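You operate a simulated robot arm through the tools that you are given. There is no shell and no other tool. Be economical: measure what you need, move in short steps, check, and stop when the job is done.

Carry out the task below with a simulated robot arm. There is one attempt and no reset: what you move stays moved.

## Task
Put the green gland on the top of the steel table away in the inside of the black tray. Put one of the grey canisters from the shelf of the steel table on the charge card. Take the grey pad on the top of the steel table and put it away on the wash bench top. Put the orange-dot packer on the shelf of the steel table. Put the green seal from the shelf of the steel table on the shelf of the red cart. Take the purple bottle and put it on top of the cream carton. Take the green-to-blue extension and put it in the long carton. Put one of the steel fittings from the green tray on top of the silver tin on the top of the steel table. Do these in any order. Set down upright: grey canister, purple bottle, steel fitting.

The check looks at the end state, three seconds after you hand in, the way a careful person would. Anything else that was tipped, shoved, dropped, spilled or broken makes it a failure. Lids that push on must go on centred and level and be pressed home; caps that screw on are set level and turned clockwise until they are tight.

## Robot
A 6-joint arm with a two-finger gripper on a trunk, on a base that drives. Base frame: it is fixed to the floor where the robot stands at the start and does not move with it; the origin is under the middle of the robot, x ahead of it, y to its left, z up; the surface under the hand at the start is at about z = 800. Readings come in mm, degrees, newtons and seconds.
With the tool pointing down near the work surface it reaches from about 100 to 700 mm from the robot's upright axis, wherever it stands. Its first joint turns from -166.0 to 166.0 degrees. Places, roughly: charge card [500, 250, 500]; cream carton [-1500, -1000, 1000]; green gland (6x6x3 cm) [600, 0, 800]; green seal (5x5x2 cm) [900, -400, 400]; green-to-blue extension (4x4x4 cm) [700, 3300, 900]; grey canister (7x7x10 cm) [800, -300, 500]; grey pad (7x10x3 cm) [700, -300, 800]; inside of the black tray (26x20 cm) [660, 1780, 880]; long carton [2250, 0, 750]; orange-dot packer (5x4x3 cm) [900, -300, 800]; purple bottle [-1250, -750, 1000]; shelf of the red cart [700, -2800, 400]; shelf of the steel table [700, -100, 400]; silver tin [1000, -750, 750]; steel fitting (4x4x5 cm) [-1400, 2200, 900]; wash bench top (50x12 cm) [460, 1620, 880]. Payload 2.45 kg.
Tool frame: the origin (TCP) lies between the finger pads and is the grasp point; the fingertips stand 26 mm ahead of it; z points along the fingers, y is the line along which they close. The gripper opens to 96 mm. The gripper's body begins 69 mm behind the TCP.
Orientation is that of the tool frame in the base frame, as a unit quaternion [w, x, y, z]. With the fingers straight down and closing along the base's y, the tool's x points along the base's -x, its y along +y and its z along -z.

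## Interface
- The arm moves only by the tool jog_arm. Its arguments are lists of equal length, an entry for each row: "claw": the opening, from 0 (shut) to 1 (fully open); "offset": the shift along the base's x, y, z in units of 400 mm (1.0 is 400 mm), a list of three; "rot": the turn, a rotation vector about the base's x, y, z in units of 45 degrees (1.0 is 45 degrees), a list of three. In form: {"claw": [claw, ...], "offset": [[tx, ty, tz], ...], "rot": [[rx, ry, rz], ...]}. A call has 1 to 8 rows; each row is the pose to reach, as a shift and turn from the pose commanded when the call began. A call with a number of a shift or a turn outside -1 to 1 is refused whole. A row lasts 0.2 s, in which the tool goes at most 50 mm and 8.6 degrees; a call with a longer step from one row to the next is refused whole, and so is a gripper value outside its range. Where a pose cannot be reached the arm comes as near as it can. A force on the tool above 40 N (or 10 N above the force at the start of the call, whichever is more), or a blocked arm, ends the call early, and 0.2 s more pass. The fingers move at their own pace and stop on an object; they squeeze with about 43 N. The grip force told is the motor's: it shows also when the fingers shut on nothing. Time passes only in rows, and 0.2 s behind the last, so rows that repeat a pose let the fingers close. It gives the time, the measured TCP pose, the force on the tool (base axes), the opening and the grip force at its end, in the units of the frame above (readings bear some noise), with the torque about the TCP (base axes, N m) and any sound that the robot's microphone picked up, and new pictures: "views" is both (left out), scene, wrist or none.
- Cameras (640 x 400 px; columns grow to the right, rows downward): "scene" is now at [27.4, 141.9, 1116.3]; the picture's right is [-0.16, -0.99, 0.00], its down [-0.49, 0.08, -0.87] and it looks along [0.86, -0.14, -0.50] (base axes); focal length 236 px, centre (320, 200). "wrist" rides on the gripper at [81, 3, -98] in the tool frame; the picture's right is [-0.04, 1.00, 0.00], its down [-0.73, -0.03, -0.68] and it looks along [-0.68, -0.03, 0.73] (tool axes); focal length 256 px, centre (320, 200). There is no depth. A picture from a camera that has moved, and an enlarged one, comes with that camera's place and axes in the base frame and with its lens.
- lift_body(by): slides the trunk up (or, below 0, down) by that many mm; the arm and the scene camera ride with it, the base frame stays. It gives what a move gives, with no picture.
- roll_base(legs): drives the robot by 1 to 6 legs, each [ahead, turn to the left] in mm and degrees, along the robot's own axes; the way and the turn of a leg run together, so that a leg with both is an arc; at most 1500 mm and 180 degrees a leg. The arm and the cameras ride along, it lands a little off, and it stops where it bumps. It gives what a move gives, and a new picture of the scene camera.
- pan_tilt(pan, tilt): turns the head with the scene camera to pan (to the left, within 155 degrees either way) and tilt (down, from -29 to 69), counted from straight ahead of the robot. It gives what a move gives, and a new picture of the scene camera.
- enlarge(camera, box): a new picture of the part [left, top, right, bottom] of that camera's present view, enlarged. No time passes.
- sign_off(): hands the job in; it is judged then, once.

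Go step by step. Nothing tells you exact positions but the pictures and the camera data: compare them with the known pose of the tool, close in by small moves and look again before you grip or let go. The budget is 483 turns and 360 pictures, counting those below and the enlarged ones. Unless the task says otherwise, let go and move clear before handing in, and close with one line.

The tools are called by a JSON object that holds its "api" and its "payload". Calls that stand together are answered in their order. jog_arm: Moves the arm, as the interface text tells. Its arguments: {"type":"object","properties":{"claw":{"type":"array","items":{"type":"number"}},"offset":{"type":"array","items":{"type":"array","items":{"type":"number"}}},"rot":{"type":"array","items":{"type":"array","items":{"type":"number"}}},"views":{"type":"string","enum":["both","scene","wrist","none"]}},"required":["claw","offset","rot"]} The other tools are called the same way: lift_body (by) slides the trunk up or down; roll_base (legs) drives the base; pan_tilt (pan, tilt) turns the head that bears the scene camera; enlarge (camera, box) takes an enlarged picture of a part of a camera's view; sign_off () hands the job in.

At the start:

```text
time_s: 0.0
eef_pos: [453.4, -165.9, 983.8]
orientation: [0.001, 0.0, 1.0, 0.0]
ft_force: [0.2, 0.0, -0.6]
wrist_torque: [0.02, 0.0, -0.03]
opening: 96.1
grip_force: 0.1
trunk travel left (down, up): [-137.0, 13.0]
robot x, y, heading: [-0.9, 1.8, 0.1]
head pan, tilt: [-9.3, 29.7]
```

scene: 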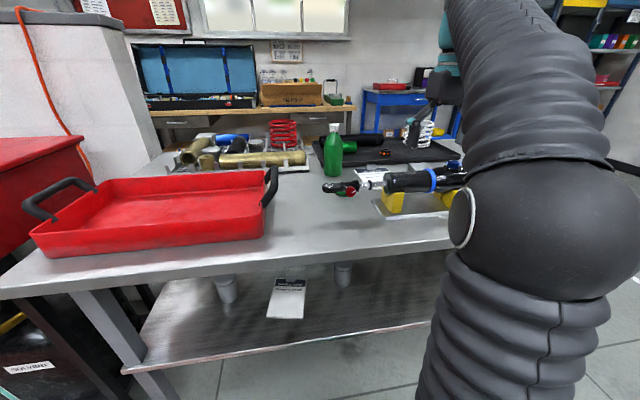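
wrist: 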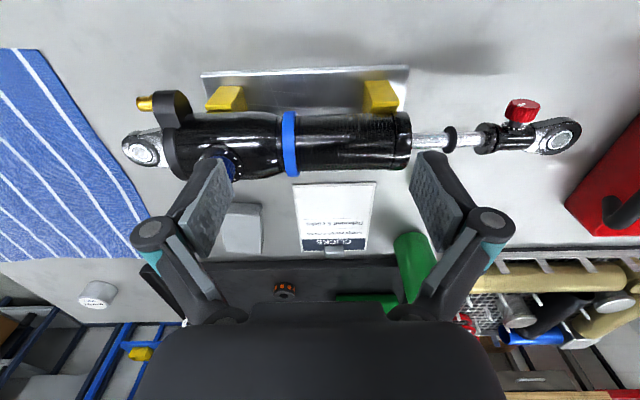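

I see the steel table with a hydraulic cylinder, red tray, tools on top and a shelf below. I first look around with the head and enlarge parts of the view.

{"api": "enlarge", "payload": {"camera": "scene", "box": [160, 110, 480, 330]}}

{"api": "enlarge", "payload": {"camera": "wrist", "box": [0, 40, 640, 400]}}

{"api": "pan_tilt", "payload": {"pan": -50, "tilt": 35}}

{"api": "pan_tilt", "payload": {"pan": 60, "tilt": 25}}

{"api": "pan_tilt", "payload": {"pan": 140, "tilt": 20}}

{"api": "pan_tilt", "payload": {"pan": -130, "tilt": 20}}

```text
1.82 times, centred on (320, 220) of scene
camera zoom: at [27.4, 141.9, 1116.3], right [-0.16, -0.99, 0.0], down [-0.49, 0.08, -0.87], along [0.86, -0.14, -0.5], focal length 429 px, centre (320, 164)
```

zoom: 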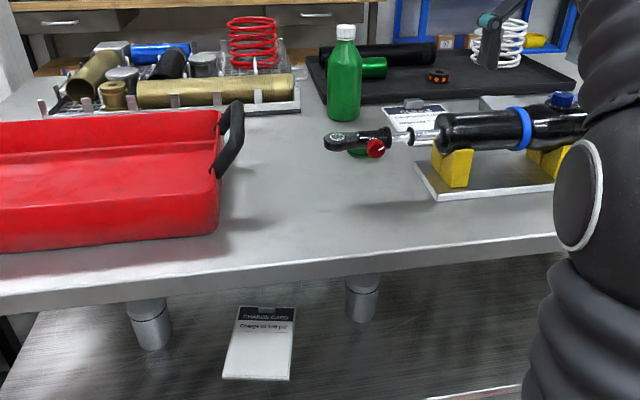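

```text
1.00 times, centred on (320, 220) of wrist (not enlarged: the box is as wide or as high as the picture)
camera zoom: at [370.6, -161.7, 1081.6], right [0.04, 1.0, 0.0], down [0.73, -0.03, 0.68], along [0.68, -0.03, -0.73], focal length 256 px, centre (320, 180)
```

zoom: 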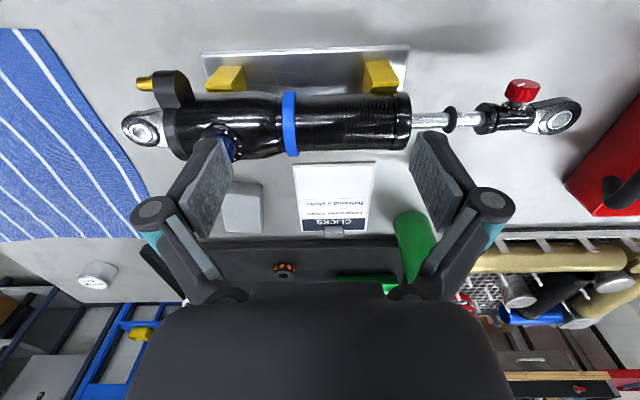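

```text
time_s: 1.1
eef_pos: [452.2, -164.7, 984.4]
orientation: [0.001, -0.001, 1.0, 0.0]
ft_force: [-0.2, 0.1, 0.0]
wrist_torque: [0.01, 0.02, 0.02]
opening: 95.9
grip_force: 0.1
trunk travel left (down, up): [-137.0, 13.0]
robot x, y, heading: [1.0, 2.3, 0.0]
head pan, tilt: [-50.0, 35.0]
camera scene: at [-5.3, 89.2, 1108.1], right [-0.77, -0.64, 0.0], down [-0.37, 0.44, -0.82], along [0.53, -0.63, -0.57], focal length 236 px, centre (320, 200)
```

scene: 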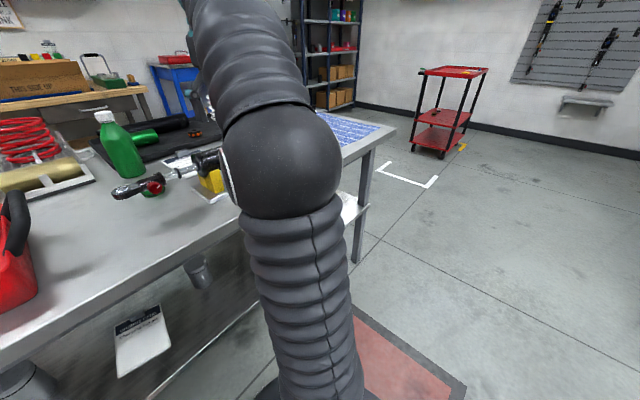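

```text
time_s: 3.0
eef_pos: [452.4, -166.0, 984.4]
orientation: [0.001, 0.001, 1.0, 0.0]
ft_force: [0.2, 0.2, -0.6]
wrist_torque: [0.02, 0.01, 0.0]
opening: 96.0
grip_force: 0.0
trunk travel left (down, up): [-137.0, 13.0]
robot x, y, heading: [2.8, -1.5, 0.1]
head pan, tilt: [60.0, 25.0]
camera scene: at [-15.8, 236.4, 1123.8], right [0.87, -0.5, 0.0], down [-0.21, -0.37, -0.91], along [0.45, 0.78, -0.42], focal length 236 px, centre (320, 200)
```

scene: 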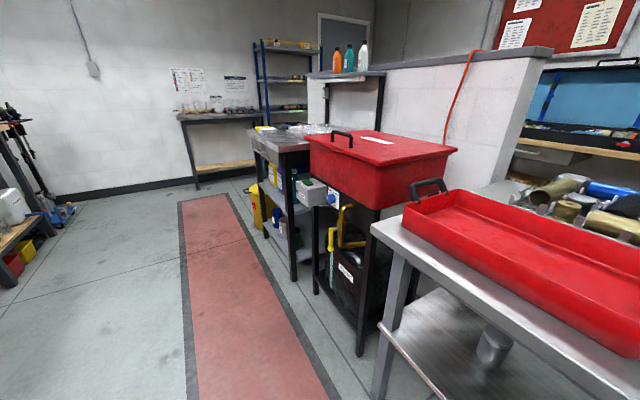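

```text
time_s: 4.5
eef_pos: [452.4, -165.4, 984.3]
orientation: [0.001, 0.0, 1.0, 0.0]
ft_force: [-0.9, 0.2, -0.2]
wrist_torque: [0.0, 0.02, 0.0]
opening: 95.9
grip_force: 0.0
trunk travel left (down, up): [-137.0, 13.0]
robot x, y, heading: [-1.7, 1.7, -0.0]
head pan, tilt: [140.0, 20.0]
camera scene: at [-133.2, 216.5, 1131.9], right [0.64, 0.77, 0.0], down [0.26, -0.22, -0.94], along [-0.72, 0.6, -0.34], focal length 236 px, centre (320, 200)
```

scene: 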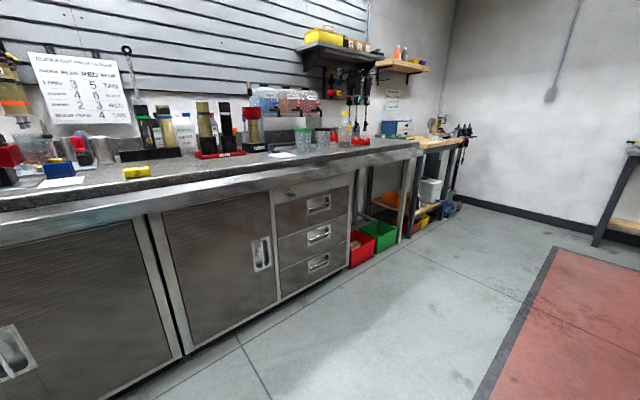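

```text
time_s: 8.2
eef_pos: [452.9, -164.8, 983.6]
orientation: [0.001, 0.0, 1.0, 0.0]
ft_force: [0.0, 0.0, -0.1]
wrist_torque: [-0.01, 0.02, 0.01]
opening: 96.2
grip_force: 0.1
trunk travel left (down, up): [-137.0, 13.0]
robot x, y, heading: [2.7, -0.6, 0.1]
head pan, tilt: [-130.0, 20.0]
camera scene: at [-121.8, 85.2, 1131.9], right [-0.77, 0.64, 0.0], down [0.22, 0.26, -0.94], along [-0.6, -0.72, -0.34], focal length 236 px, centre (320, 200)
```

scene: 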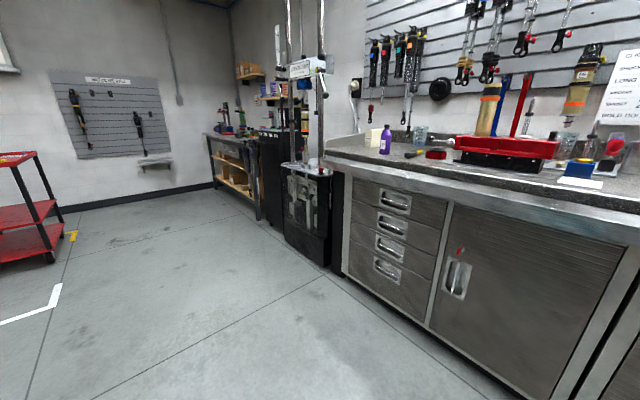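

The table's cylinder sits in front; the gland seems to be near (590, 0), the pad near (667, -297). I move the hand over the gland to look at it closely.

{"api": "pan_tilt", "payload": {"pan": 0, "tilt": 40}}

{"api": "jog_arm", "payload": {"claw": [1, 1, 1, 1, 1, 1], "offset": [[0.06, 0.08, 0], [0.12, 0.16, 0], [0.18, 0.24, 0], [0.24, 0.32, 0], [0.29, 0.4, 0], [0.29, 0.4, 0]], "rot": [[0, 0, 0], [0, 0, 0], [0, 0, 0], [0, 0, 0], [0, 0, 0], [0, 0, 0]]}}

```text
time_s: 10.3
eef_pos: [452.5, -165.0, 983.8]
orientation: [0.0, 0.0, 1.0, 0.0]
ft_force: [0.4, 0.3, 0.0]
wrist_torque: [0.01, 0.01, -0.01]
opening: 95.9
grip_force: 0.0
trunk travel left (down, up): [-137.0, 13.0]
robot x, y, heading: [3.1, 1.8, 0.1]
head pan, tilt: [0.0, 40.0]
camera scene: at [23.1, 156.6, 1100.5], right [0.0, -1.0, 0.0], down [-0.64, 0.0, -0.77], along [0.77, 0.0, -0.64], focal length 236 px, centre (320, 200)
```

scene: 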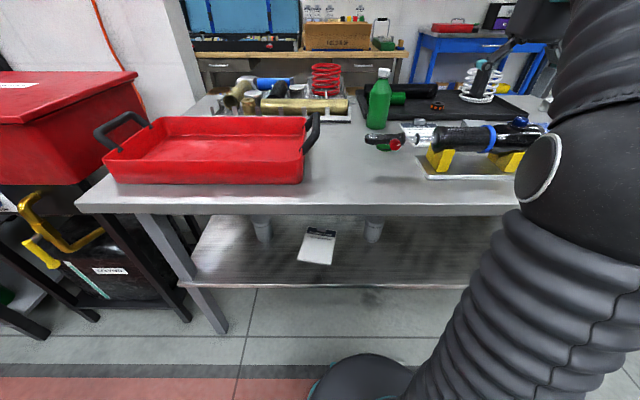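

```text
time_s: 11.7
eef_pos: [558.2, -2.9, 964.2]
orientation: [0.002, 0.0, 1.0, 0.0]
ft_force: [0.4, -0.4, 0.1]
wrist_torque: [0.01, -0.01, 0.01]
opening: 96.0
grip_force: 0.1
out of reach, approached as far as the arm can: row 3, 4, 5, 6
trunk travel left (down, up): [-137.0, 13.0]
robot x, y, heading: [-2.1, 0.5, -0.0]
head pan, tilt: [0.0, 40.0]
camera scene: at [23.1, 156.7, 1100.5], right [0.0, -1.0, 0.0], down [-0.64, 0.0, -0.77], along [0.77, 0.0, -0.64], focal length 236 px, centre (320, 200)
camera wrist: at [476.2, 0.0, 1061.5], right [0.04, 1.0, 0.0], down [0.73, -0.03, 0.68], along [0.68, -0.03, -0.73], focal length 256 px, centre (320, 200)
```

scene: 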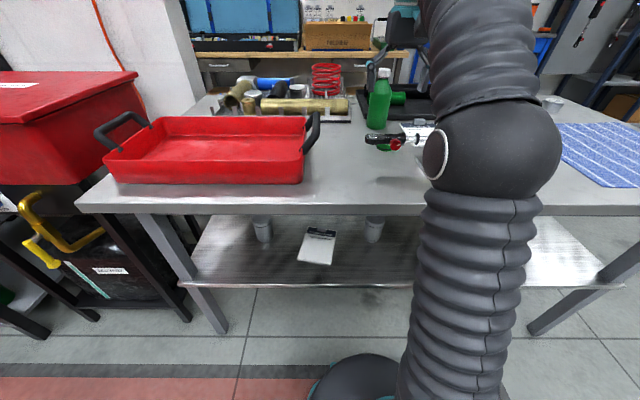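
wrist: 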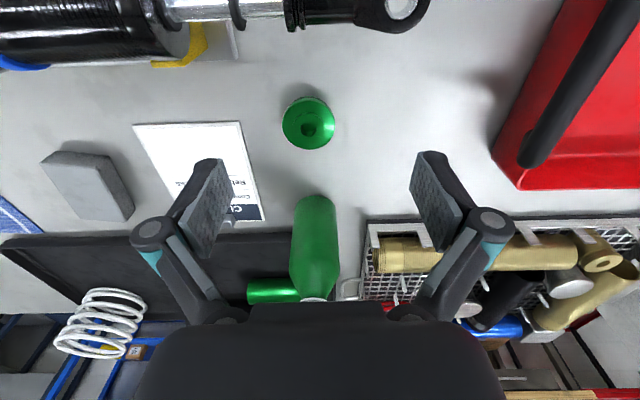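

The gland is now visible, at about (597, -18) on the table, free around it. I descend above it and check.

{"api": "jog_arm", "payload": {"claw": [1, 1, 1, 1], "offset": [[0.0, -0.03, -0.1], [0.04, -0.03, -0.18], [0.07, -0.03, -0.24], [0.07, -0.03, -0.24]], "rot": [[0, 0, 0], [0, 0, 0], [0, 0, 0], [0, 0, 0]]}}

```text
time_s: 12.7
eef_pos: [588.0, -16.8, 866.9]
orientation: [0.001, 0.0, 1.0, 0.0]
ft_force: [0.5, 0.1, 0.3]
wrist_torque: [-0.02, -0.01, 0.05]
opening: 96.1
grip_force: 0.0
trunk travel left (down, up): [-137.0, 13.0]
robot x, y, heading: [0.6, 1.5, -0.2]
head pan, tilt: [0.0, 40.0]
camera scene: at [23.1, 156.7, 1100.5], right [0.0, -1.0, 0.0], down [-0.64, 0.0, -0.77], along [0.77, 0.0, -0.64], focal length 236 px, centre (320, 200)
camera wrist: at [505.8, -13.7, 965.1], right [0.04, 1.0, 0.0], down [0.73, -0.03, 0.68], along [0.68, -0.03, -0.73], focal length 256 px, centre (320, 200)
```

scene: 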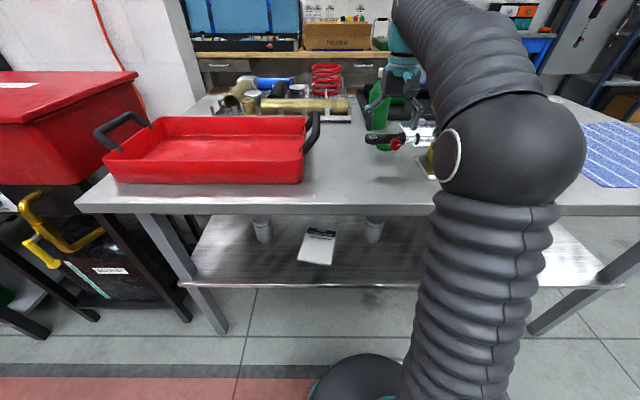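
wrist: 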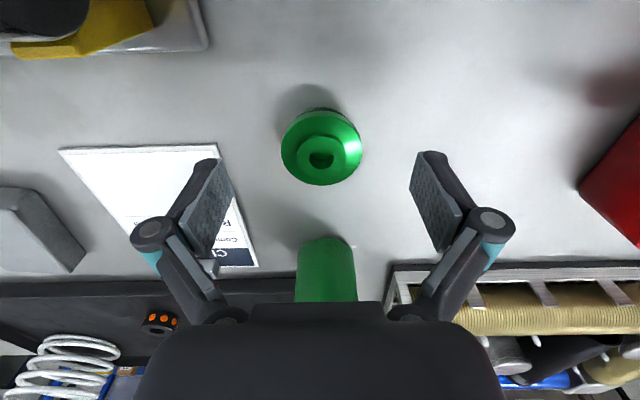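

The gland is centred between the fingers at about (594, -18). Descending and gripping.

{"api": "jog_arm", "payload": {"claw": [1, 1, 0.4, 0.4, 0.4], "offset": [[0, 0, -0.1], [0, 0, -0.14], [0, 0, -0.14], [0, 0, -0.14], [0, 0, -0.14]], "rot": [[0, 0, 0], [0, 0, 0], [0, 0, 0], [0, 0, 0], [0, 0, 0]], "views": "wrist"}}

```text
time_s: 13.6
eef_pos: [587.9, -16.1, 824.7]
orientation: [0.013, 0.0, 1.0, 0.0]
ft_force: [0.6, 1.7, 44.9]
wrist_torque: [0.33, 0.44, -0.06]
opening: 51.9
grip_force: 44.8
trunk travel left (down, up): [-137.0, 13.0]
robot x, y, heading: [-0.7, -1.0, -0.1]
head pan, tilt: [0.0, 40.0]
stopped in row 4: the force on the tool passed its limit at 48 N (the readings are from after the stop); the commanded pose is now the measured one
camera wrist: at [503.2, -13.1, 919.7], right [0.04, 1.0, 0.0], down [0.72, -0.03, 0.7], along [0.7, -0.03, -0.72], focal length 256 px, centre (320, 200)
```

wrist: 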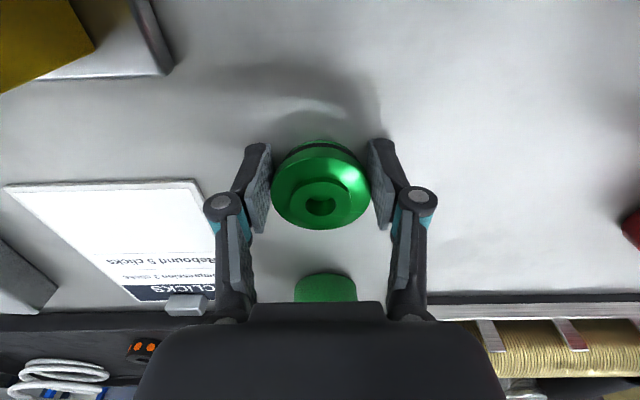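

Gripped (52 mm), with the tips touching the table. I lift and check.

{"api": "jog_arm", "payload": {"claw": [0.4, 0.4, 0.4, 0.4], "offset": [[0, 0, 0.05], [0, 0, 0.15], [0, 0, 0.25], [-0.05, 0, 0.35]], "rot": [[0, 0, 0], [0, 0, 0], [0, 0, 0], [0, 0, 0]], "views": "wrist"}}

```text
time_s: 14.6
eef_pos: [570.4, -18.1, 957.3]
orientation: [0.005, 0.001, 1.0, 0.0]
ft_force: [0.0, 0.2, -0.9]
wrist_torque: [-0.03, 0.06, 0.0]
opening: 51.6
grip_force: 43.5
trunk travel left (down, up): [-137.0, 13.0]
robot x, y, heading: [-0.0, -1.5, 0.2]
head pan, tilt: [0.0, 40.0]
camera wrist: at [486.5, -15.6, 1053.2], right [0.04, 1.0, 0.0], down [0.73, -0.03, 0.69], along [0.69, -0.03, -0.73], focal length 256 px, centre (320, 200)
```

wrist: 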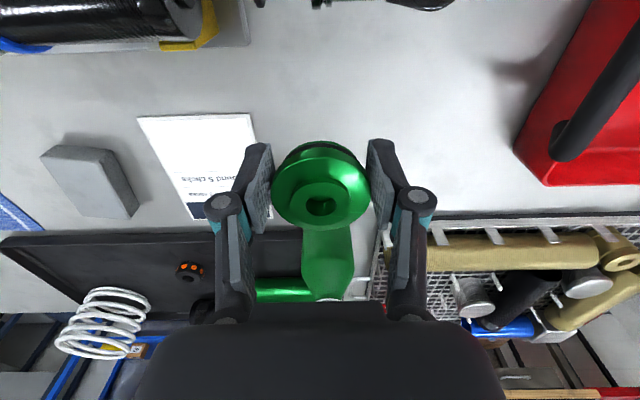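

The gland is held securely. I retract the arm, back off, and drive to the wash bench at the left.

{"api": "jog_arm", "payload": {"claw": [0.4, 0.4, 0.4, 0.4, 0.4], "offset": [[-0.1, 0, 0.05], [-0.2, 0, 0.08], [-0.3, 0, 0.1], [-0.4, 0, 0.1], [-0.5, 0, 0.1]], "rot": [[0, 0, 0], [0, 0, 0], [0, 0, 0], [0, 0, 0], [0, 0, 0]], "views": "none"}}

{"api": "roll_base", "payload": {"legs": [[-150, 0], [0, 90], [1500, 0], [200, 0]]}}

{"api": "roll_base", "payload": {"legs": [[0, -90]]}}

```text
time_s: 15.8
eef_pos: [370.3, -18.0, 999.2]
orientation: [0.004, 0.0, 1.0, 0.0]
ft_force: [1.9, 0.2, -0.8]
wrist_torque: [0.02, 0.1, 0.02]
opening: 51.7
grip_force: 43.4
trunk travel left (down, up): [-137.0, 13.0]
robot x, y, heading: [1.4, -0.1, 0.0]
head pan, tilt: [0.0, 40.0]
```

```text
time_s: 29.3
eef_pos: [-108.6, 2083.0, 997.5]
orientation: [0.004, -0.701, 0.713, 0.004]
ft_force: [0.8, -0.9, -0.6]
wrist_torque: [-0.01, -0.02, 0.02]
opening: 51.4
grip_force: 43.4
trunk travel left (down, up): [-137.0, 13.0]
robot x, y, heading: [-134.4, 1712.8, 88.8]
head pan, tilt: [0.0, 40.0]
camera scene: at [-292.9, 1739.3, 1100.5], right [1.0, -0.02, 0.0], down [-0.01, -0.64, -0.77], along [0.01, 0.77, -0.64], focal length 236 px, centre (320, 200)
```

scene: 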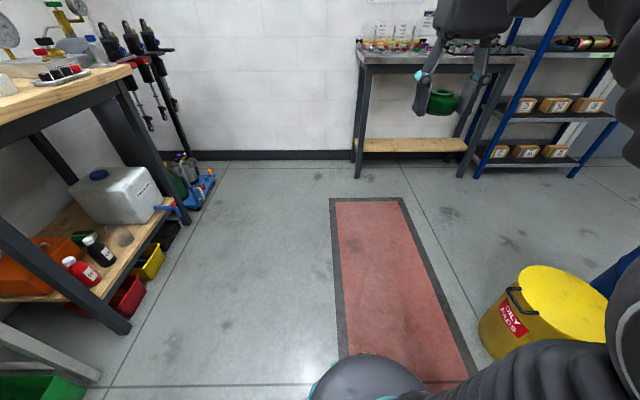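

```text
time_s: 33.5
eef_pos: [236.1, 1689.3, 998.1]
orientation: [0.006, 0.009, 1.0, 0.0]
ft_force: [0.4, 0.9, -0.2]
wrist_torque: [0.02, 0.03, 0.01]
opening: 51.3
grip_force: 43.1
trunk travel left (down, up): [-137.0, 13.0]
robot x, y, heading: [-133.1, 1712.3, -0.9]
head pan, tilt: [0.0, 40.0]
camera scene: at [-108.1, 1868.7, 1100.5], right [-0.02, -1.0, 0.0], down [-0.64, 0.01, -0.77], along [0.77, -0.01, -0.64], focal length 236 px, centre (320, 200)
```

scene: 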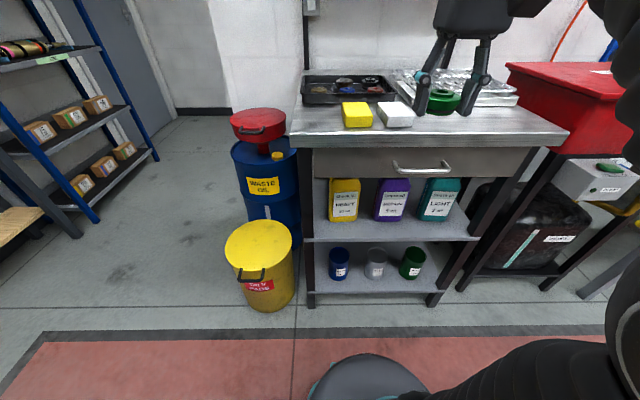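

I see the wash bench with black tray, yellow sponge and a white block. I check the base footprint and zoom on the bench top.

{"api": "enlarge", "payload": {"camera": "scene", "box": [280, 50, 540, 212]}}

{"api": "pan_tilt", "payload": {"pan": 0, "tilt": 69}}

```text
2.46 times, centred on (410, 131) of scene
camera zoom: at [-108.1, 1868.7, 1100.5], right [-0.02, -1.0, 0.0], down [-0.64, 0.01, -0.77], along [0.77, -0.01, -0.64], focal length 581 px, centre (98, 370)
```

zoom: 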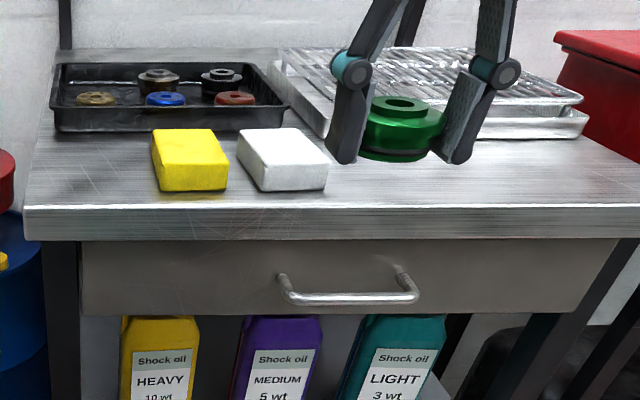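

```text
time_s: 34.4
eef_pos: [235.6, 1688.2, 997.4]
orientation: [0.006, 0.009, 1.0, 0.0]
ft_force: [0.3, 0.5, -1.2]
wrist_torque: [0.0, 0.03, 0.04]
opening: 51.1
grip_force: 42.3
trunk travel left (down, up): [-137.0, 13.0]
robot x, y, heading: [-129.0, 1713.1, -0.9]
head pan, tilt: [0.0, 68.8]
camera scene: at [-137.2, 1869.1, 1064.4], right [-0.02, -1.0, 0.0], down [-0.93, 0.02, -0.36], along [0.36, -0.01, -0.93], focal length 236 px, centre (320, 200)
```

scene: 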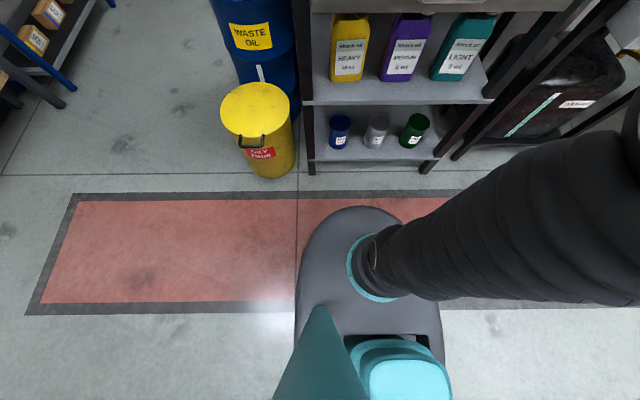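

The base radius is about 260 mm, so I can close in. Drive ahead 160 mm and look at the tray with the wrist camera.

{"api": "roll_base", "payload": {"legs": [[160, 1]]}}

{"api": "pan_tilt", "payload": {"pan": -5, "tilt": 40}}

{"api": "jog_arm", "payload": {"claw": [0.4, 0.4, 0.4], "offset": [[0.1, 0.08, 0.05], [0.2, 0.16, 0.1], [0.2, 0.2, 0.1]], "rot": [[0, 0, 0], [0, 0, 0], [0, 0, 0]], "views": "wrist"}}

```text
time_s: 35.9
eef_pos: [397.7, 1695.2, 997.7]
orientation: [0.006, -0.003, 1.0, 0.0]
ft_force: [1.0, 0.7, -1.3]
wrist_torque: [0.02, 0.01, 0.03]
opening: 51.2
grip_force: 42.7
trunk travel left (down, up): [-137.0, 13.0]
robot x, y, heading: [27.5, 1715.8, 0.3]
head pan, tilt: [0.0, 68.8]
camera scene: at [20.1, 1868.1, 1064.4], right [0.01, -1.0, 0.0], down [-0.93, 0.0, -0.36], along [0.36, 0.0, -0.93], focal length 236 px, centre (320, 200)
```

scene: 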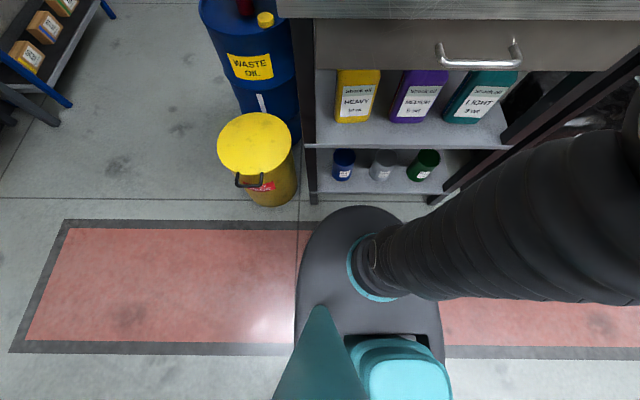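

```text
time_s: 36.8
eef_pos: [398.5, 1695.4, 997.6]
orientation: [0.007, -0.003, 1.0, 0.0]
ft_force: [-0.2, 0.0, -0.8]
wrist_torque: [0.03, -0.01, 0.0]
opening: 51.7
grip_force: 43.4
trunk travel left (down, up): [-137.0, 13.0]
robot x, y, heading: [22.4, 1712.8, 0.6]
head pan, tilt: [-5.0, 40.0]
camera scene: at [48.9, 1860.9, 1100.4], right [-0.08, -1.0, 0.0], down [-0.64, 0.05, -0.77], along [0.76, -0.06, -0.64], focal length 236 px, centre (320, 200)
```

scene: 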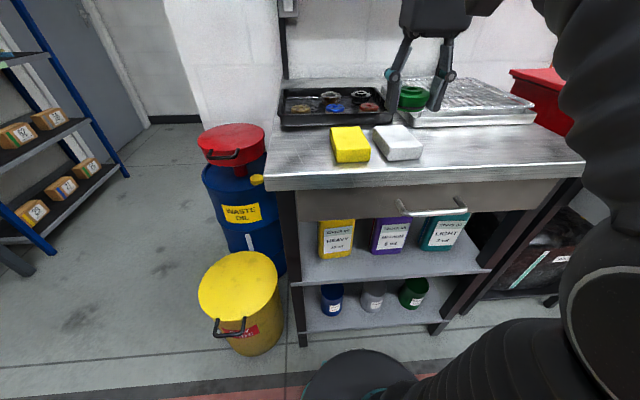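

```text
refused: row 1 steps farther than a row can; nothing moved
```

I step the arm over the bench, looking down at the tray.

{"api": "jog_arm", "payload": {"claw": [0.4, 0.4, 0.4, 0.4], "offset": [[0.08, 0.06, 0.03], [0.16, 0.12, 0.06], [0.22, 0.18, 0.1], [0.25, 0.2, 0.1]], "rot": [[0, 0, 0], [0, 0, 0], [0, 0, 0], [0, 0, 0]], "views": "wrist"}}

{"api": "enlarge", "payload": {"camera": "scene", "box": [250, 60, 570, 260]}}

```text
time_s: 37.8
eef_pos: [486.0, 1772.2, 996.4]
orientation: [0.009, -0.003, 1.0, 0.0]
ft_force: [0.0, -0.4, -0.4]
wrist_torque: [-0.02, 0.0, 0.01]
opening: 51.5
grip_force: 43.4
out of reach, approached as far as the arm can: row 1, 2, 3, 4
trunk travel left (down, up): [-137.0, 13.0]
robot x, y, heading: [29.7, 1711.7, 0.2]
head pan, tilt: [-5.0, 40.0]
camera wrist: at [402.0, 1774.7, 1093.7], right [0.04, 1.0, 0.0], down [0.72, -0.03, 0.69], along [0.69, -0.02, -0.72], focal length 256 px, centre (320, 200)
```

wrist: 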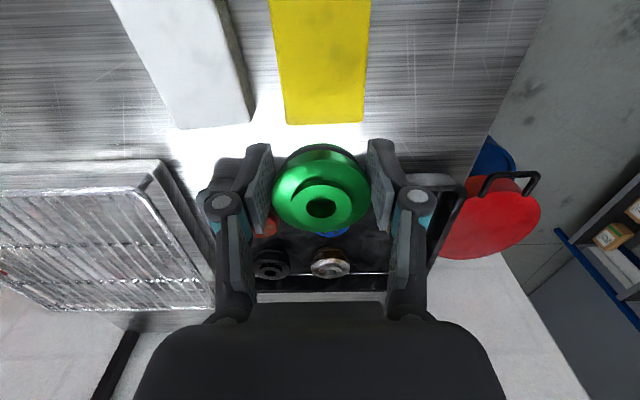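

```text
2.00 times, centred on (410, 160) of scene
camera zoom: at [48.9, 1860.9, 1100.5], right [-0.08, -1.0, 0.0], down [-0.64, 0.05, -0.77], along [0.76, -0.06, -0.64], focal length 472 px, centre (140, 280)
```

zoom: 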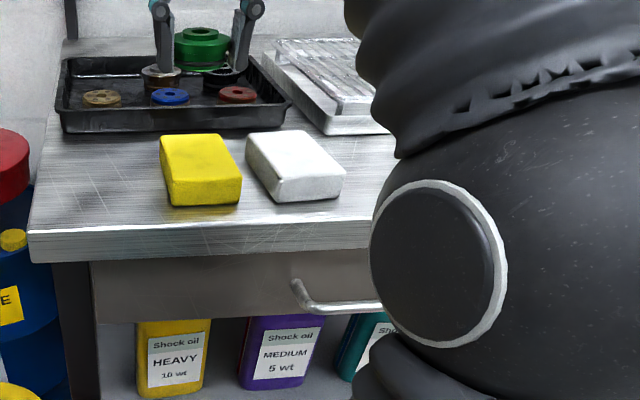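

Inside the tray there are five rings; the rear-left slot near (725, 1860) is free. I drive 60 mm closer, and look again.

{"api": "roll_base", "payload": {"legs": [[65, 0]]}}

{"api": "enlarge", "payload": {"camera": "scene", "box": [200, 60, 520, 260]}}

{"api": "enlarge", "payload": {"camera": "wrist", "box": [120, 100, 520, 350]}}

```text
time_s: 38.8
eef_pos: [549.3, 1770.0, 996.5]
orientation: [0.008, -0.002, 1.0, 0.0]
ft_force: [0.1, -0.6, -0.8]
wrist_torque: [-0.04, 0.01, 0.02]
opening: 51.4
grip_force: 43.5
trunk travel left (down, up): [-137.0, 13.0]
robot x, y, heading: [95.6, 1709.5, 0.3]
head pan, tilt: [-5.0, 40.0]
camera scene: at [112.9, 1861.1, 1100.5], right [-0.08, -1.0, 0.0], down [-0.64, 0.05, -0.77], along [0.76, -0.06, -0.64], focal length 236 px, centre (320, 200)
```

scene: 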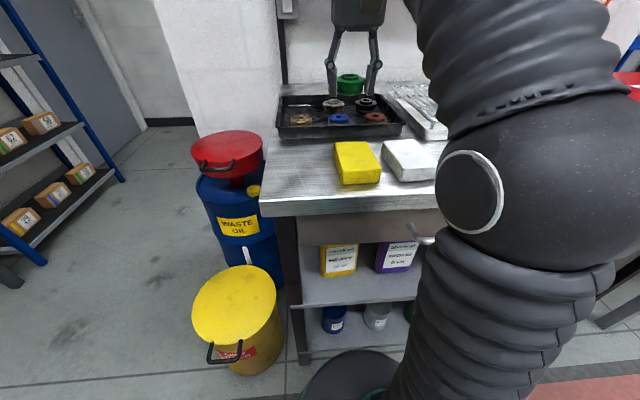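

```text
2.00 times, centred on (360, 160) of scene
camera zoom: at [112.9, 1861.1, 1100.5], right [-0.08, -1.0, 0.0], down [-0.64, 0.05, -0.77], along [0.76, -0.06, -0.64], focal length 472 px, centre (240, 280)
```

zoom: 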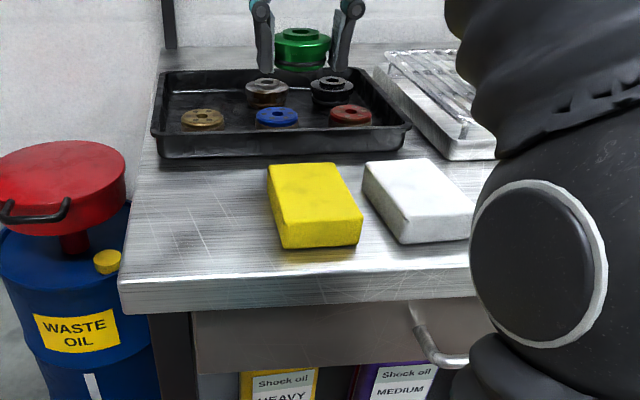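

```text
1.60 times, centred on (320, 225) of wrist
camera zoom: at [465.8, 1774.2, 1093.6], right [0.04, 1.0, 0.0], down [0.72, -0.03, 0.69], along [0.69, -0.02, -0.72], focal length 410 px, centre (320, 160)
```

zoom: 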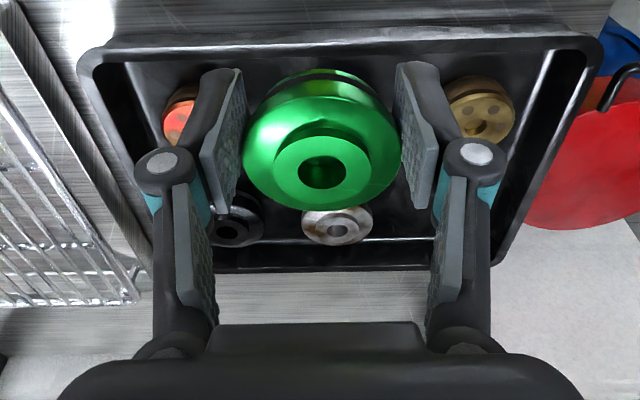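

The limits of reach fall with height, so I get as close as allowed. I raise the trunk fully, drive a little farther and verify clearance looking down.

{"api": "lift_body", "payload": {"by": 13}}

{"api": "pan_tilt", "payload": {"pan": 0, "tilt": 69}}

{"api": "jog_arm", "payload": {"claw": [0.4, 0.4, 0.4, 0.4], "offset": [[0.08, 0.07, 0], [0.16, 0.14, -0.03], [0.24, 0.21, -0.06], [0.32, 0.21, -0.1]], "rot": [[0, 0, 0], [0, 0, 0], [0, 0, 0], [0, 0, 0]], "views": "wrist"}}

```text
time_s: 39.4
eef_pos: [550.0, 1771.1, 1009.2]
orientation: [0.008, -0.002, 1.0, 0.0]
ft_force: [0.6, -0.5, -0.9]
wrist_torque: [-0.01, 0.02, -0.03]
opening: 51.4
grip_force: 43.0
trunk travel left (down, up): [-150.0, 0.0]
robot x, y, heading: [91.7, 1711.5, 0.2]
head pan, tilt: [-5.0, 40.0]
```

```text
time_s: 40.3
eef_pos: [550.1, 1771.1, 1010.1]
orientation: [0.008, -0.002, 1.0, -0.001]
ft_force: [-0.4, 0.5, -0.7]
wrist_torque: [0.04, 0.03, 0.01]
opening: 51.1
grip_force: 42.7
trunk travel left (down, up): [-150.0, 0.0]
robot x, y, heading: [95.0, 1715.3, 0.3]
head pan, tilt: [0.0, 68.8]
camera scene: at [84.2, 1868.4, 1076.9], right [0.0, -1.0, 0.0], down [-0.93, 0.0, -0.36], along [0.36, 0.0, -0.93], focal length 236 px, centre (320, 200)
```

scene: 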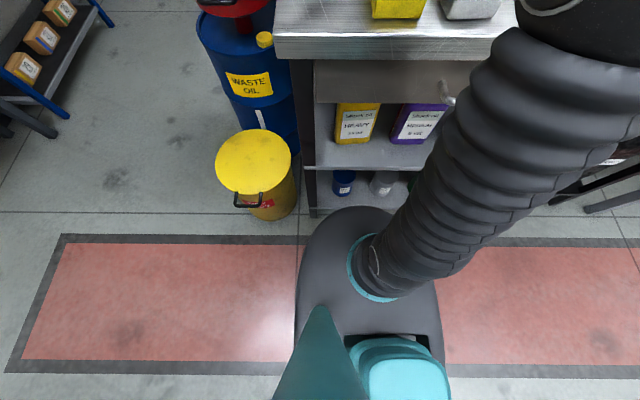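

```text
time_s: 41.3
eef_pos: [671.8, 1855.1, 961.6]
orientation: [0.01, -0.003, 1.0, 0.001]
ft_force: [-0.6, -0.8, -1.0]
wrist_torque: [0.02, -0.02, 0.01]
opening: 51.2
grip_force: 42.5
out of reach, approached as far as the arm can: row 1, 2, 3, 4
trunk travel left (down, up): [-150.0, 0.0]
robot x, y, heading: [90.3, 1715.2, 0.4]
head pan, tilt: [0.0, 68.8]
camera wrist: at [587.8, 1858.5, 1057.0], right [0.04, 1.0, 0.0], down [0.72, -0.03, 0.69], along [0.69, -0.02, -0.72], focal length 256 px, centre (320, 200)
```

wrist: 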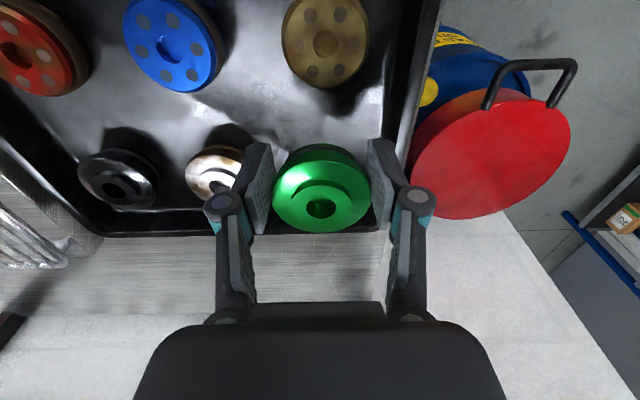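

The slot at about (708, 1850) is clear between the gold ring and the side wall. I move over it and lower stepwise.

{"api": "jog_arm", "payload": {"claw": [0.4, 0.4, 0.4, 0.4], "offset": [[0.08, -0.01, -0.03], [0.09, -0.01, -0.06], [0.09, -0.01, -0.09], [0.09, -0.01, -0.09]], "rot": [[0, 0, 0], [0, 0, 0], [0, 0, 0], [0, 0, 0]], "views": "wrist"}}

```text
time_s: 42.3
eef_pos: [707.7, 1849.7, 923.6]
orientation: [0.009, -0.002, 1.0, -0.001]
ft_force: [0.6, 0.3, -2.0]
wrist_torque: [0.0, 0.01, -0.02]
opening: 51.4
grip_force: 43.0
out of reach, approached as far as the arm can: row 1
trunk travel left (down, up): [-150.0, 0.0]
robot x, y, heading: [83.8, 1715.9, 0.5]
head pan, tilt: [0.0, 68.8]
camera wrist: at [624.3, 1854.3, 1019.7], right [0.04, 1.0, 0.0], down [0.72, -0.03, 0.69], along [0.69, -0.03, -0.72], focal length 256 px, centre (320, 200)
```

wrist: 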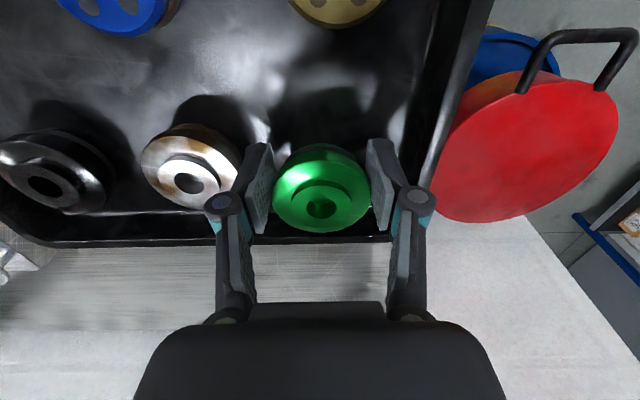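

I shift 8 mm to the left for balanced clearance and lower to the tray floor.

{"api": "jog_arm", "payload": {"claw": [0.4, 0.4, 0.4, 0.4], "offset": [[0.01, 0.02, 0], [0.01, 0.02, -0.02], [0.01, 0.02, -0.035], [0.01, 0.02, -0.045]], "rot": [[0, 0, 0], [0, 0, 0], [0, 0, 0], [0, 0, 0]], "views": "wrist"}}

```text
time_s: 43.3
eef_pos: [713.1, 1859.6, 908.7]
orientation: [0.011, -0.003, 1.0, 0.001]
ft_force: [7.4, 10.4, 23.7]
wrist_torque: [0.0, 0.0, -0.02]
opening: 51.4
grip_force: 42.9
trunk travel left (down, up): [-150.0, 0.0]
robot x, y, heading: [90.2, 1712.3, 0.3]
head pan, tilt: [0.0, 68.8]
camera wrist: at [628.6, 1862.4, 1004.2], right [0.03, 1.0, 0.0], down [0.72, -0.03, 0.69], along [0.69, -0.02, -0.72], focal length 256 px, centre (320, 200)
```

wrist: 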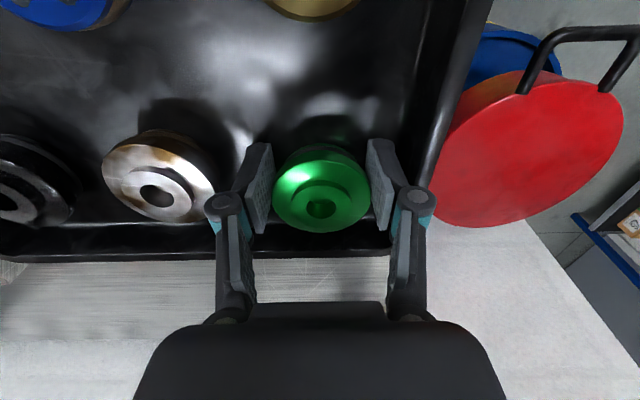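

It touches the tray floor. I open slightly and lift.

{"api": "jog_arm", "payload": {"claw": [0.63, 0.63, 0.63, 0.63, 0.63], "offset": [[0, 0, 0.008], [0, 0, 0.008], [0, 0, 0.05], [0, 0, 0.1], [0, 0, 0.12]], "rot": [[0, 0, 0], [0, 0, 0], [0, 0, 0], [0, 0, 0], [0, 0, 0]], "views": "wrist"}}

```text
time_s: 44.5
eef_pos: [695.0, 1855.1, 949.2]
orientation: [0.016, -0.002, 1.0, 0.002]
ft_force: [0.0, -0.1, 0.5]
wrist_torque: [-0.02, 0.02, -0.01]
opening: 60.5
grip_force: 0.0
out of reach, approached as far as the arm can: row 4, 5
trunk travel left (down, up): [-150.0, 0.0]
robot x, y, heading: [92.2, 1711.9, 0.4]
head pan, tilt: [0.0, 68.8]
camera wrist: at [609.3, 1857.1, 1045.3], right [0.04, 1.0, 0.0], down [0.71, -0.03, 0.7], along [0.7, -0.02, -0.71], focal length 256 px, centre (320, 200)
```

wrist: 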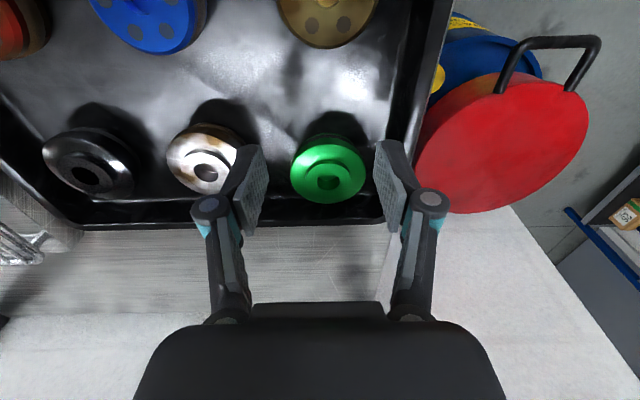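

The gland is in the tray. Next is the extension at about (700, 3300): I retract, back off, and drive to that side.

{"api": "jog_arm", "payload": {"claw": [0.63, 0.63, 0.63, 0.63, 0.63, 0.63], "offset": [[-0.1, -0.05, 0.03], [-0.2, -0.1, 0.06], [-0.3, -0.15, 0.08], [-0.4, -0.2, 0.09], [-0.5, -0.25, 0.09], [-0.6, -0.3, 0.09]], "rot": [[0, 0, 0], [0, 0, 0], [0, 0, 0], [0, 0, 0], [0, 0, 0], [0, 0, 0]], "views": "none"}}

{"api": "roll_base", "payload": {"legs": [[-200, 0], [0, 90]]}}

{"api": "pan_tilt", "payload": {"pan": -30, "tilt": 20}}

```text
time_s: 45.9
eef_pos: [459.2, 1735.4, 974.4]
orientation: [0.007, -0.001, 1.0, -0.001]
ft_force: [0.7, 0.1, -0.5]
wrist_torque: [-0.04, 0.07, -0.01]
opening: 60.5
grip_force: 0.0
trunk travel left (down, up): [-150.0, 0.0]
robot x, y, heading: [92.8, 1709.2, 0.2]
head pan, tilt: [0.0, 68.8]
```

```text
time_s: 51.3
eef_pos: [-138.2, 2079.2, 974.6]
orientation: [-0.006, 0.71, -0.705, -0.006]
ft_force: [0.7, 0.3, 0.8]
wrist_torque: [0.0, 0.0, -0.01]
opening: 60.5
grip_force: 0.1
trunk travel left (down, up): [-150.0, 0.0]
robot x, y, heading: [-115.3, 1708.6, 90.5]
head pan, tilt: [0.0, 68.8]
camera scene: at [-273.4, 1704.9, 1076.9], right [1.0, 0.01, 0.0], down [0.01, -0.93, -0.36], along [0.0, 0.36, -0.93], focal length 236 px, centre (320, 200)
```

scene: 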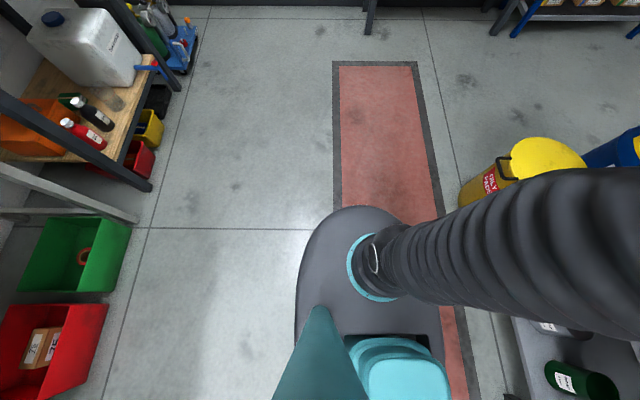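

```text
time_s: 52.5
eef_pos: [-138.8, 2081.3, 975.5]
orientation: [-0.006, 0.709, -0.705, -0.006]
ft_force: [-0.7, 0.0, 0.4]
wrist_torque: [-0.06, 0.03, -0.01]
opening: 60.6
grip_force: 0.0
trunk travel left (down, up): [-150.0, 0.0]
robot x, y, heading: [-115.3, 1713.2, 90.2]
head pan, tilt: [-30.0, 20.0]
camera scene: at [-227.0, 1730.0, 1144.4], right [0.87, -0.49, 0.0], down [-0.17, -0.3, -0.94], along [0.46, 0.82, -0.34], focal length 236 px, centre (320, 200)
```

scene: 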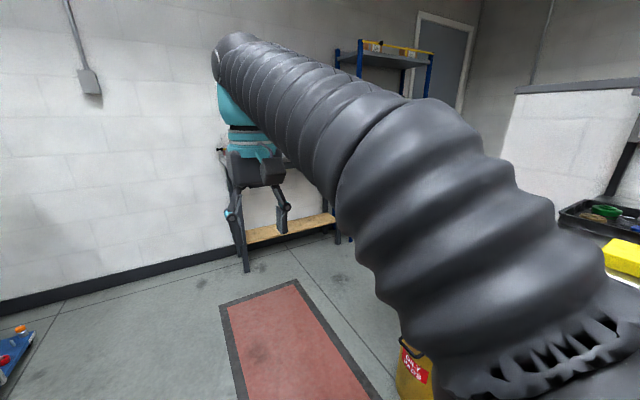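

The arm hides the view. I drive ahead past the drums, then turn toward the bench.

{"api": "roll_base", "payload": {"legs": [[750, 0], [0, -50], [600, 50]]}}

{"api": "pan_tilt", "payload": {"pan": 0, "tilt": 30}}

```text
time_s: 61.8
eef_pos: [84.5, 3345.2, 974.6]
orientation: [-0.005, 0.717, -0.698, -0.006]
ft_force: [0.1, -0.9, -1.0]
wrist_torque: [0.01, -0.02, -0.02]
opening: 60.6
grip_force: 0.0
trunk travel left (down, up): [-150.0, 0.0]
robot x, y, heading: [116.4, 2977.8, 91.5]
head pan, tilt: [-30.0, 20.0]
camera scene: at [3.9, 2994.0, 1144.4], right [0.88, -0.48, 0.0], down [-0.16, -0.3, -0.94], along [0.45, 0.82, -0.34], focal length 236 px, centre (320, 200)
```

scene: 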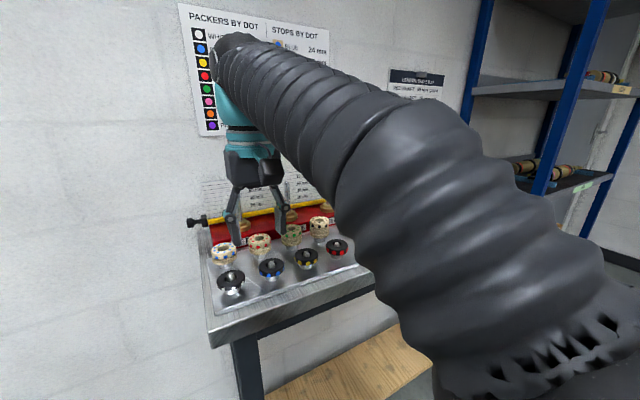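

```text
time_s: 62.7
eef_pos: [84.6, 3343.7, 974.7]
orientation: [-0.005, 0.715, -0.699, -0.006]
ft_force: [-0.1, -0.2, -0.8]
wrist_torque: [0.02, 0.05, 0.0]
opening: 60.5
grip_force: 0.1
trunk travel left (down, up): [-150.0, 0.0]
robot x, y, heading: [116.7, 2977.9, 91.4]
head pan, tilt: [0.0, 30.0]
camera scene: at [-42.8, 3002.8, 1128.4], right [1.0, 0.02, 0.0], down [0.01, -0.5, -0.87], along [-0.02, 0.87, -0.5], focal length 236 px, centre (320, 200)
```

scene: 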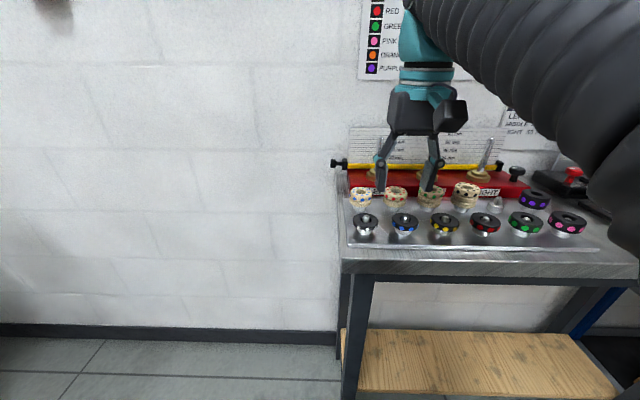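

The packers/stops bench is here; the extension should be further right at x≈700. I zoom in, then reposition to the right.

{"api": "enlarge", "payload": {"camera": "scene", "box": [330, 130, 640, 290]}}

{"api": "roll_base", "payload": {"legs": [[-450, 0], [0, -90], [550, 0], [0, 90]]}}

{"api": "enlarge", "payload": {"camera": "wrist", "box": [0, 0, 640, 400]}}

```text
2.06 times, centred on (485, 210) of scene
camera zoom: at [-42.8, 3002.8, 1128.4], right [1.0, 0.02, 0.0], down [0.01, -0.5, -0.87], along [-0.02, 0.87, -0.5], focal length 487 px, centre (-21, 179)
```

zoom: 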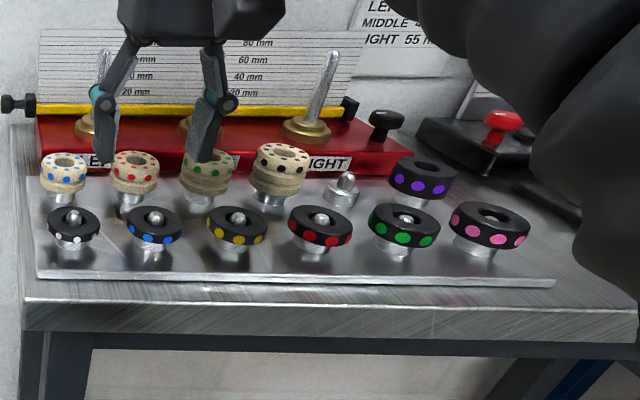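

```text
time_s: 75.8
eef_pos: [637.0, 2909.2, 974.3]
orientation: [-0.005, 0.715, -0.699, -0.005]
ft_force: [-0.2, 0.5, 0.6]
wrist_torque: [-0.01, -0.02, -0.02]
opening: 60.3
grip_force: 0.0
trunk travel left (down, up): [-150.0, 0.0]
robot x, y, heading: [669.8, 2539.5, 91.5]
head pan, tilt: [0.0, 30.0]
camera scene: at [506.3, 2568.3, 1128.4], right [1.0, 0.02, 0.0], down [0.01, -0.5, -0.87], along [-0.02, 0.87, -0.5], focal length 236 px, centre (320, 200)
```

scene: 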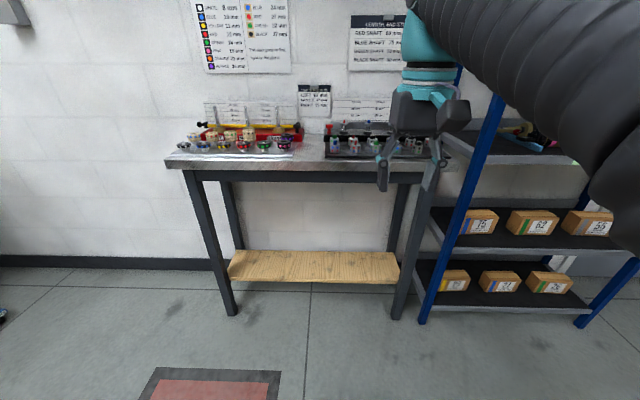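

```text
1.00 times, centred on (320, 200) of wrist (not enlarged: the box is as wide or as high as the picture)
camera zoom: at [635.0, 2826.8, 1070.9], right [-1.0, 0.01, 0.0], down [0.01, 0.72, 0.69], along [0.01, 0.69, -0.72], focal length 256 px, centre (320, 200)
```

zoom: 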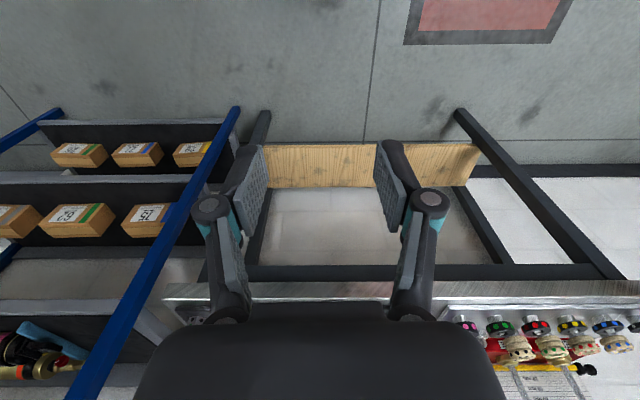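

The extensions appear on a black mat right of the packers. I drive 250 ahead and zoom.

{"api": "roll_base", "payload": {"legs": [[250, 0]]}}

{"api": "enlarge", "payload": {"camera": "scene", "box": [280, 80, 520, 230]}}

{"api": "enlarge", "payload": {"camera": "wrist", "box": [0, 0, 640, 400]}}

```text
time_s: 77.6
eef_pos: [632.9, 3163.0, 974.8]
orientation: [-0.005, 0.715, -0.699, -0.005]
ft_force: [-0.2, -0.1, 0.4]
wrist_torque: [0.0, -0.01, 0.01]
opening: 60.6
grip_force: 0.2
trunk travel left (down, up): [-150.0, 0.0]
robot x, y, heading: [664.4, 2793.6, 91.0]
head pan, tilt: [0.0, 30.0]
camera scene: at [501.2, 2820.9, 1128.4], right [1.0, 0.02, 0.0], down [0.01, -0.5, -0.87], along [-0.02, 0.87, -0.5], focal length 236 px, centre (320, 200)
```

scene: 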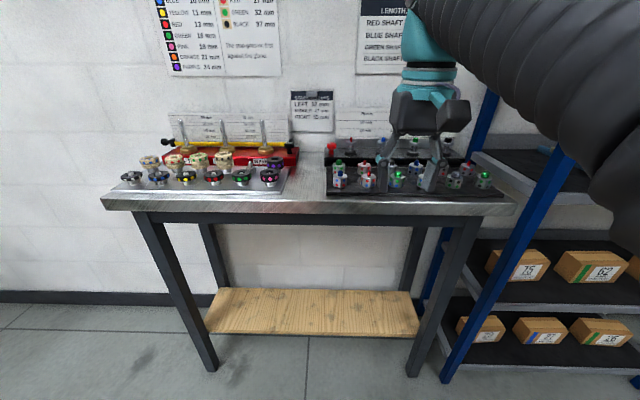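

```text
2.67 times, centred on (400, 155) of scene
camera zoom: at [501.2, 2820.9, 1128.4], right [1.0, 0.02, 0.0], down [0.01, -0.5, -0.87], along [-0.02, 0.87, -0.5], focal length 629 px, centre (107, 320)
```

zoom: 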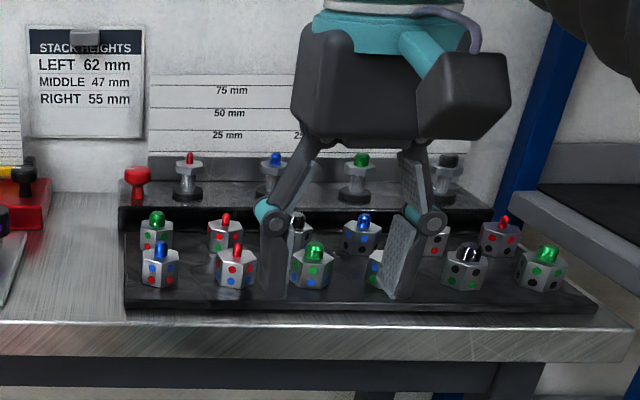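

```text
1.00 times, centred on (320, 200) of wrist (not enlarged: the box is as wide or as high as the picture)
camera zoom: at [630.4, 3079.1, 1070.9], right [-1.0, 0.02, 0.0], down [0.01, 0.72, 0.69], along [0.01, 0.69, -0.72], focal length 256 px, centre (320, 200)
```

zoom: 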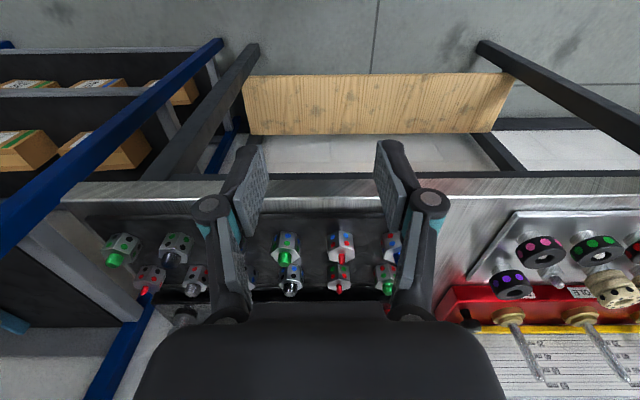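

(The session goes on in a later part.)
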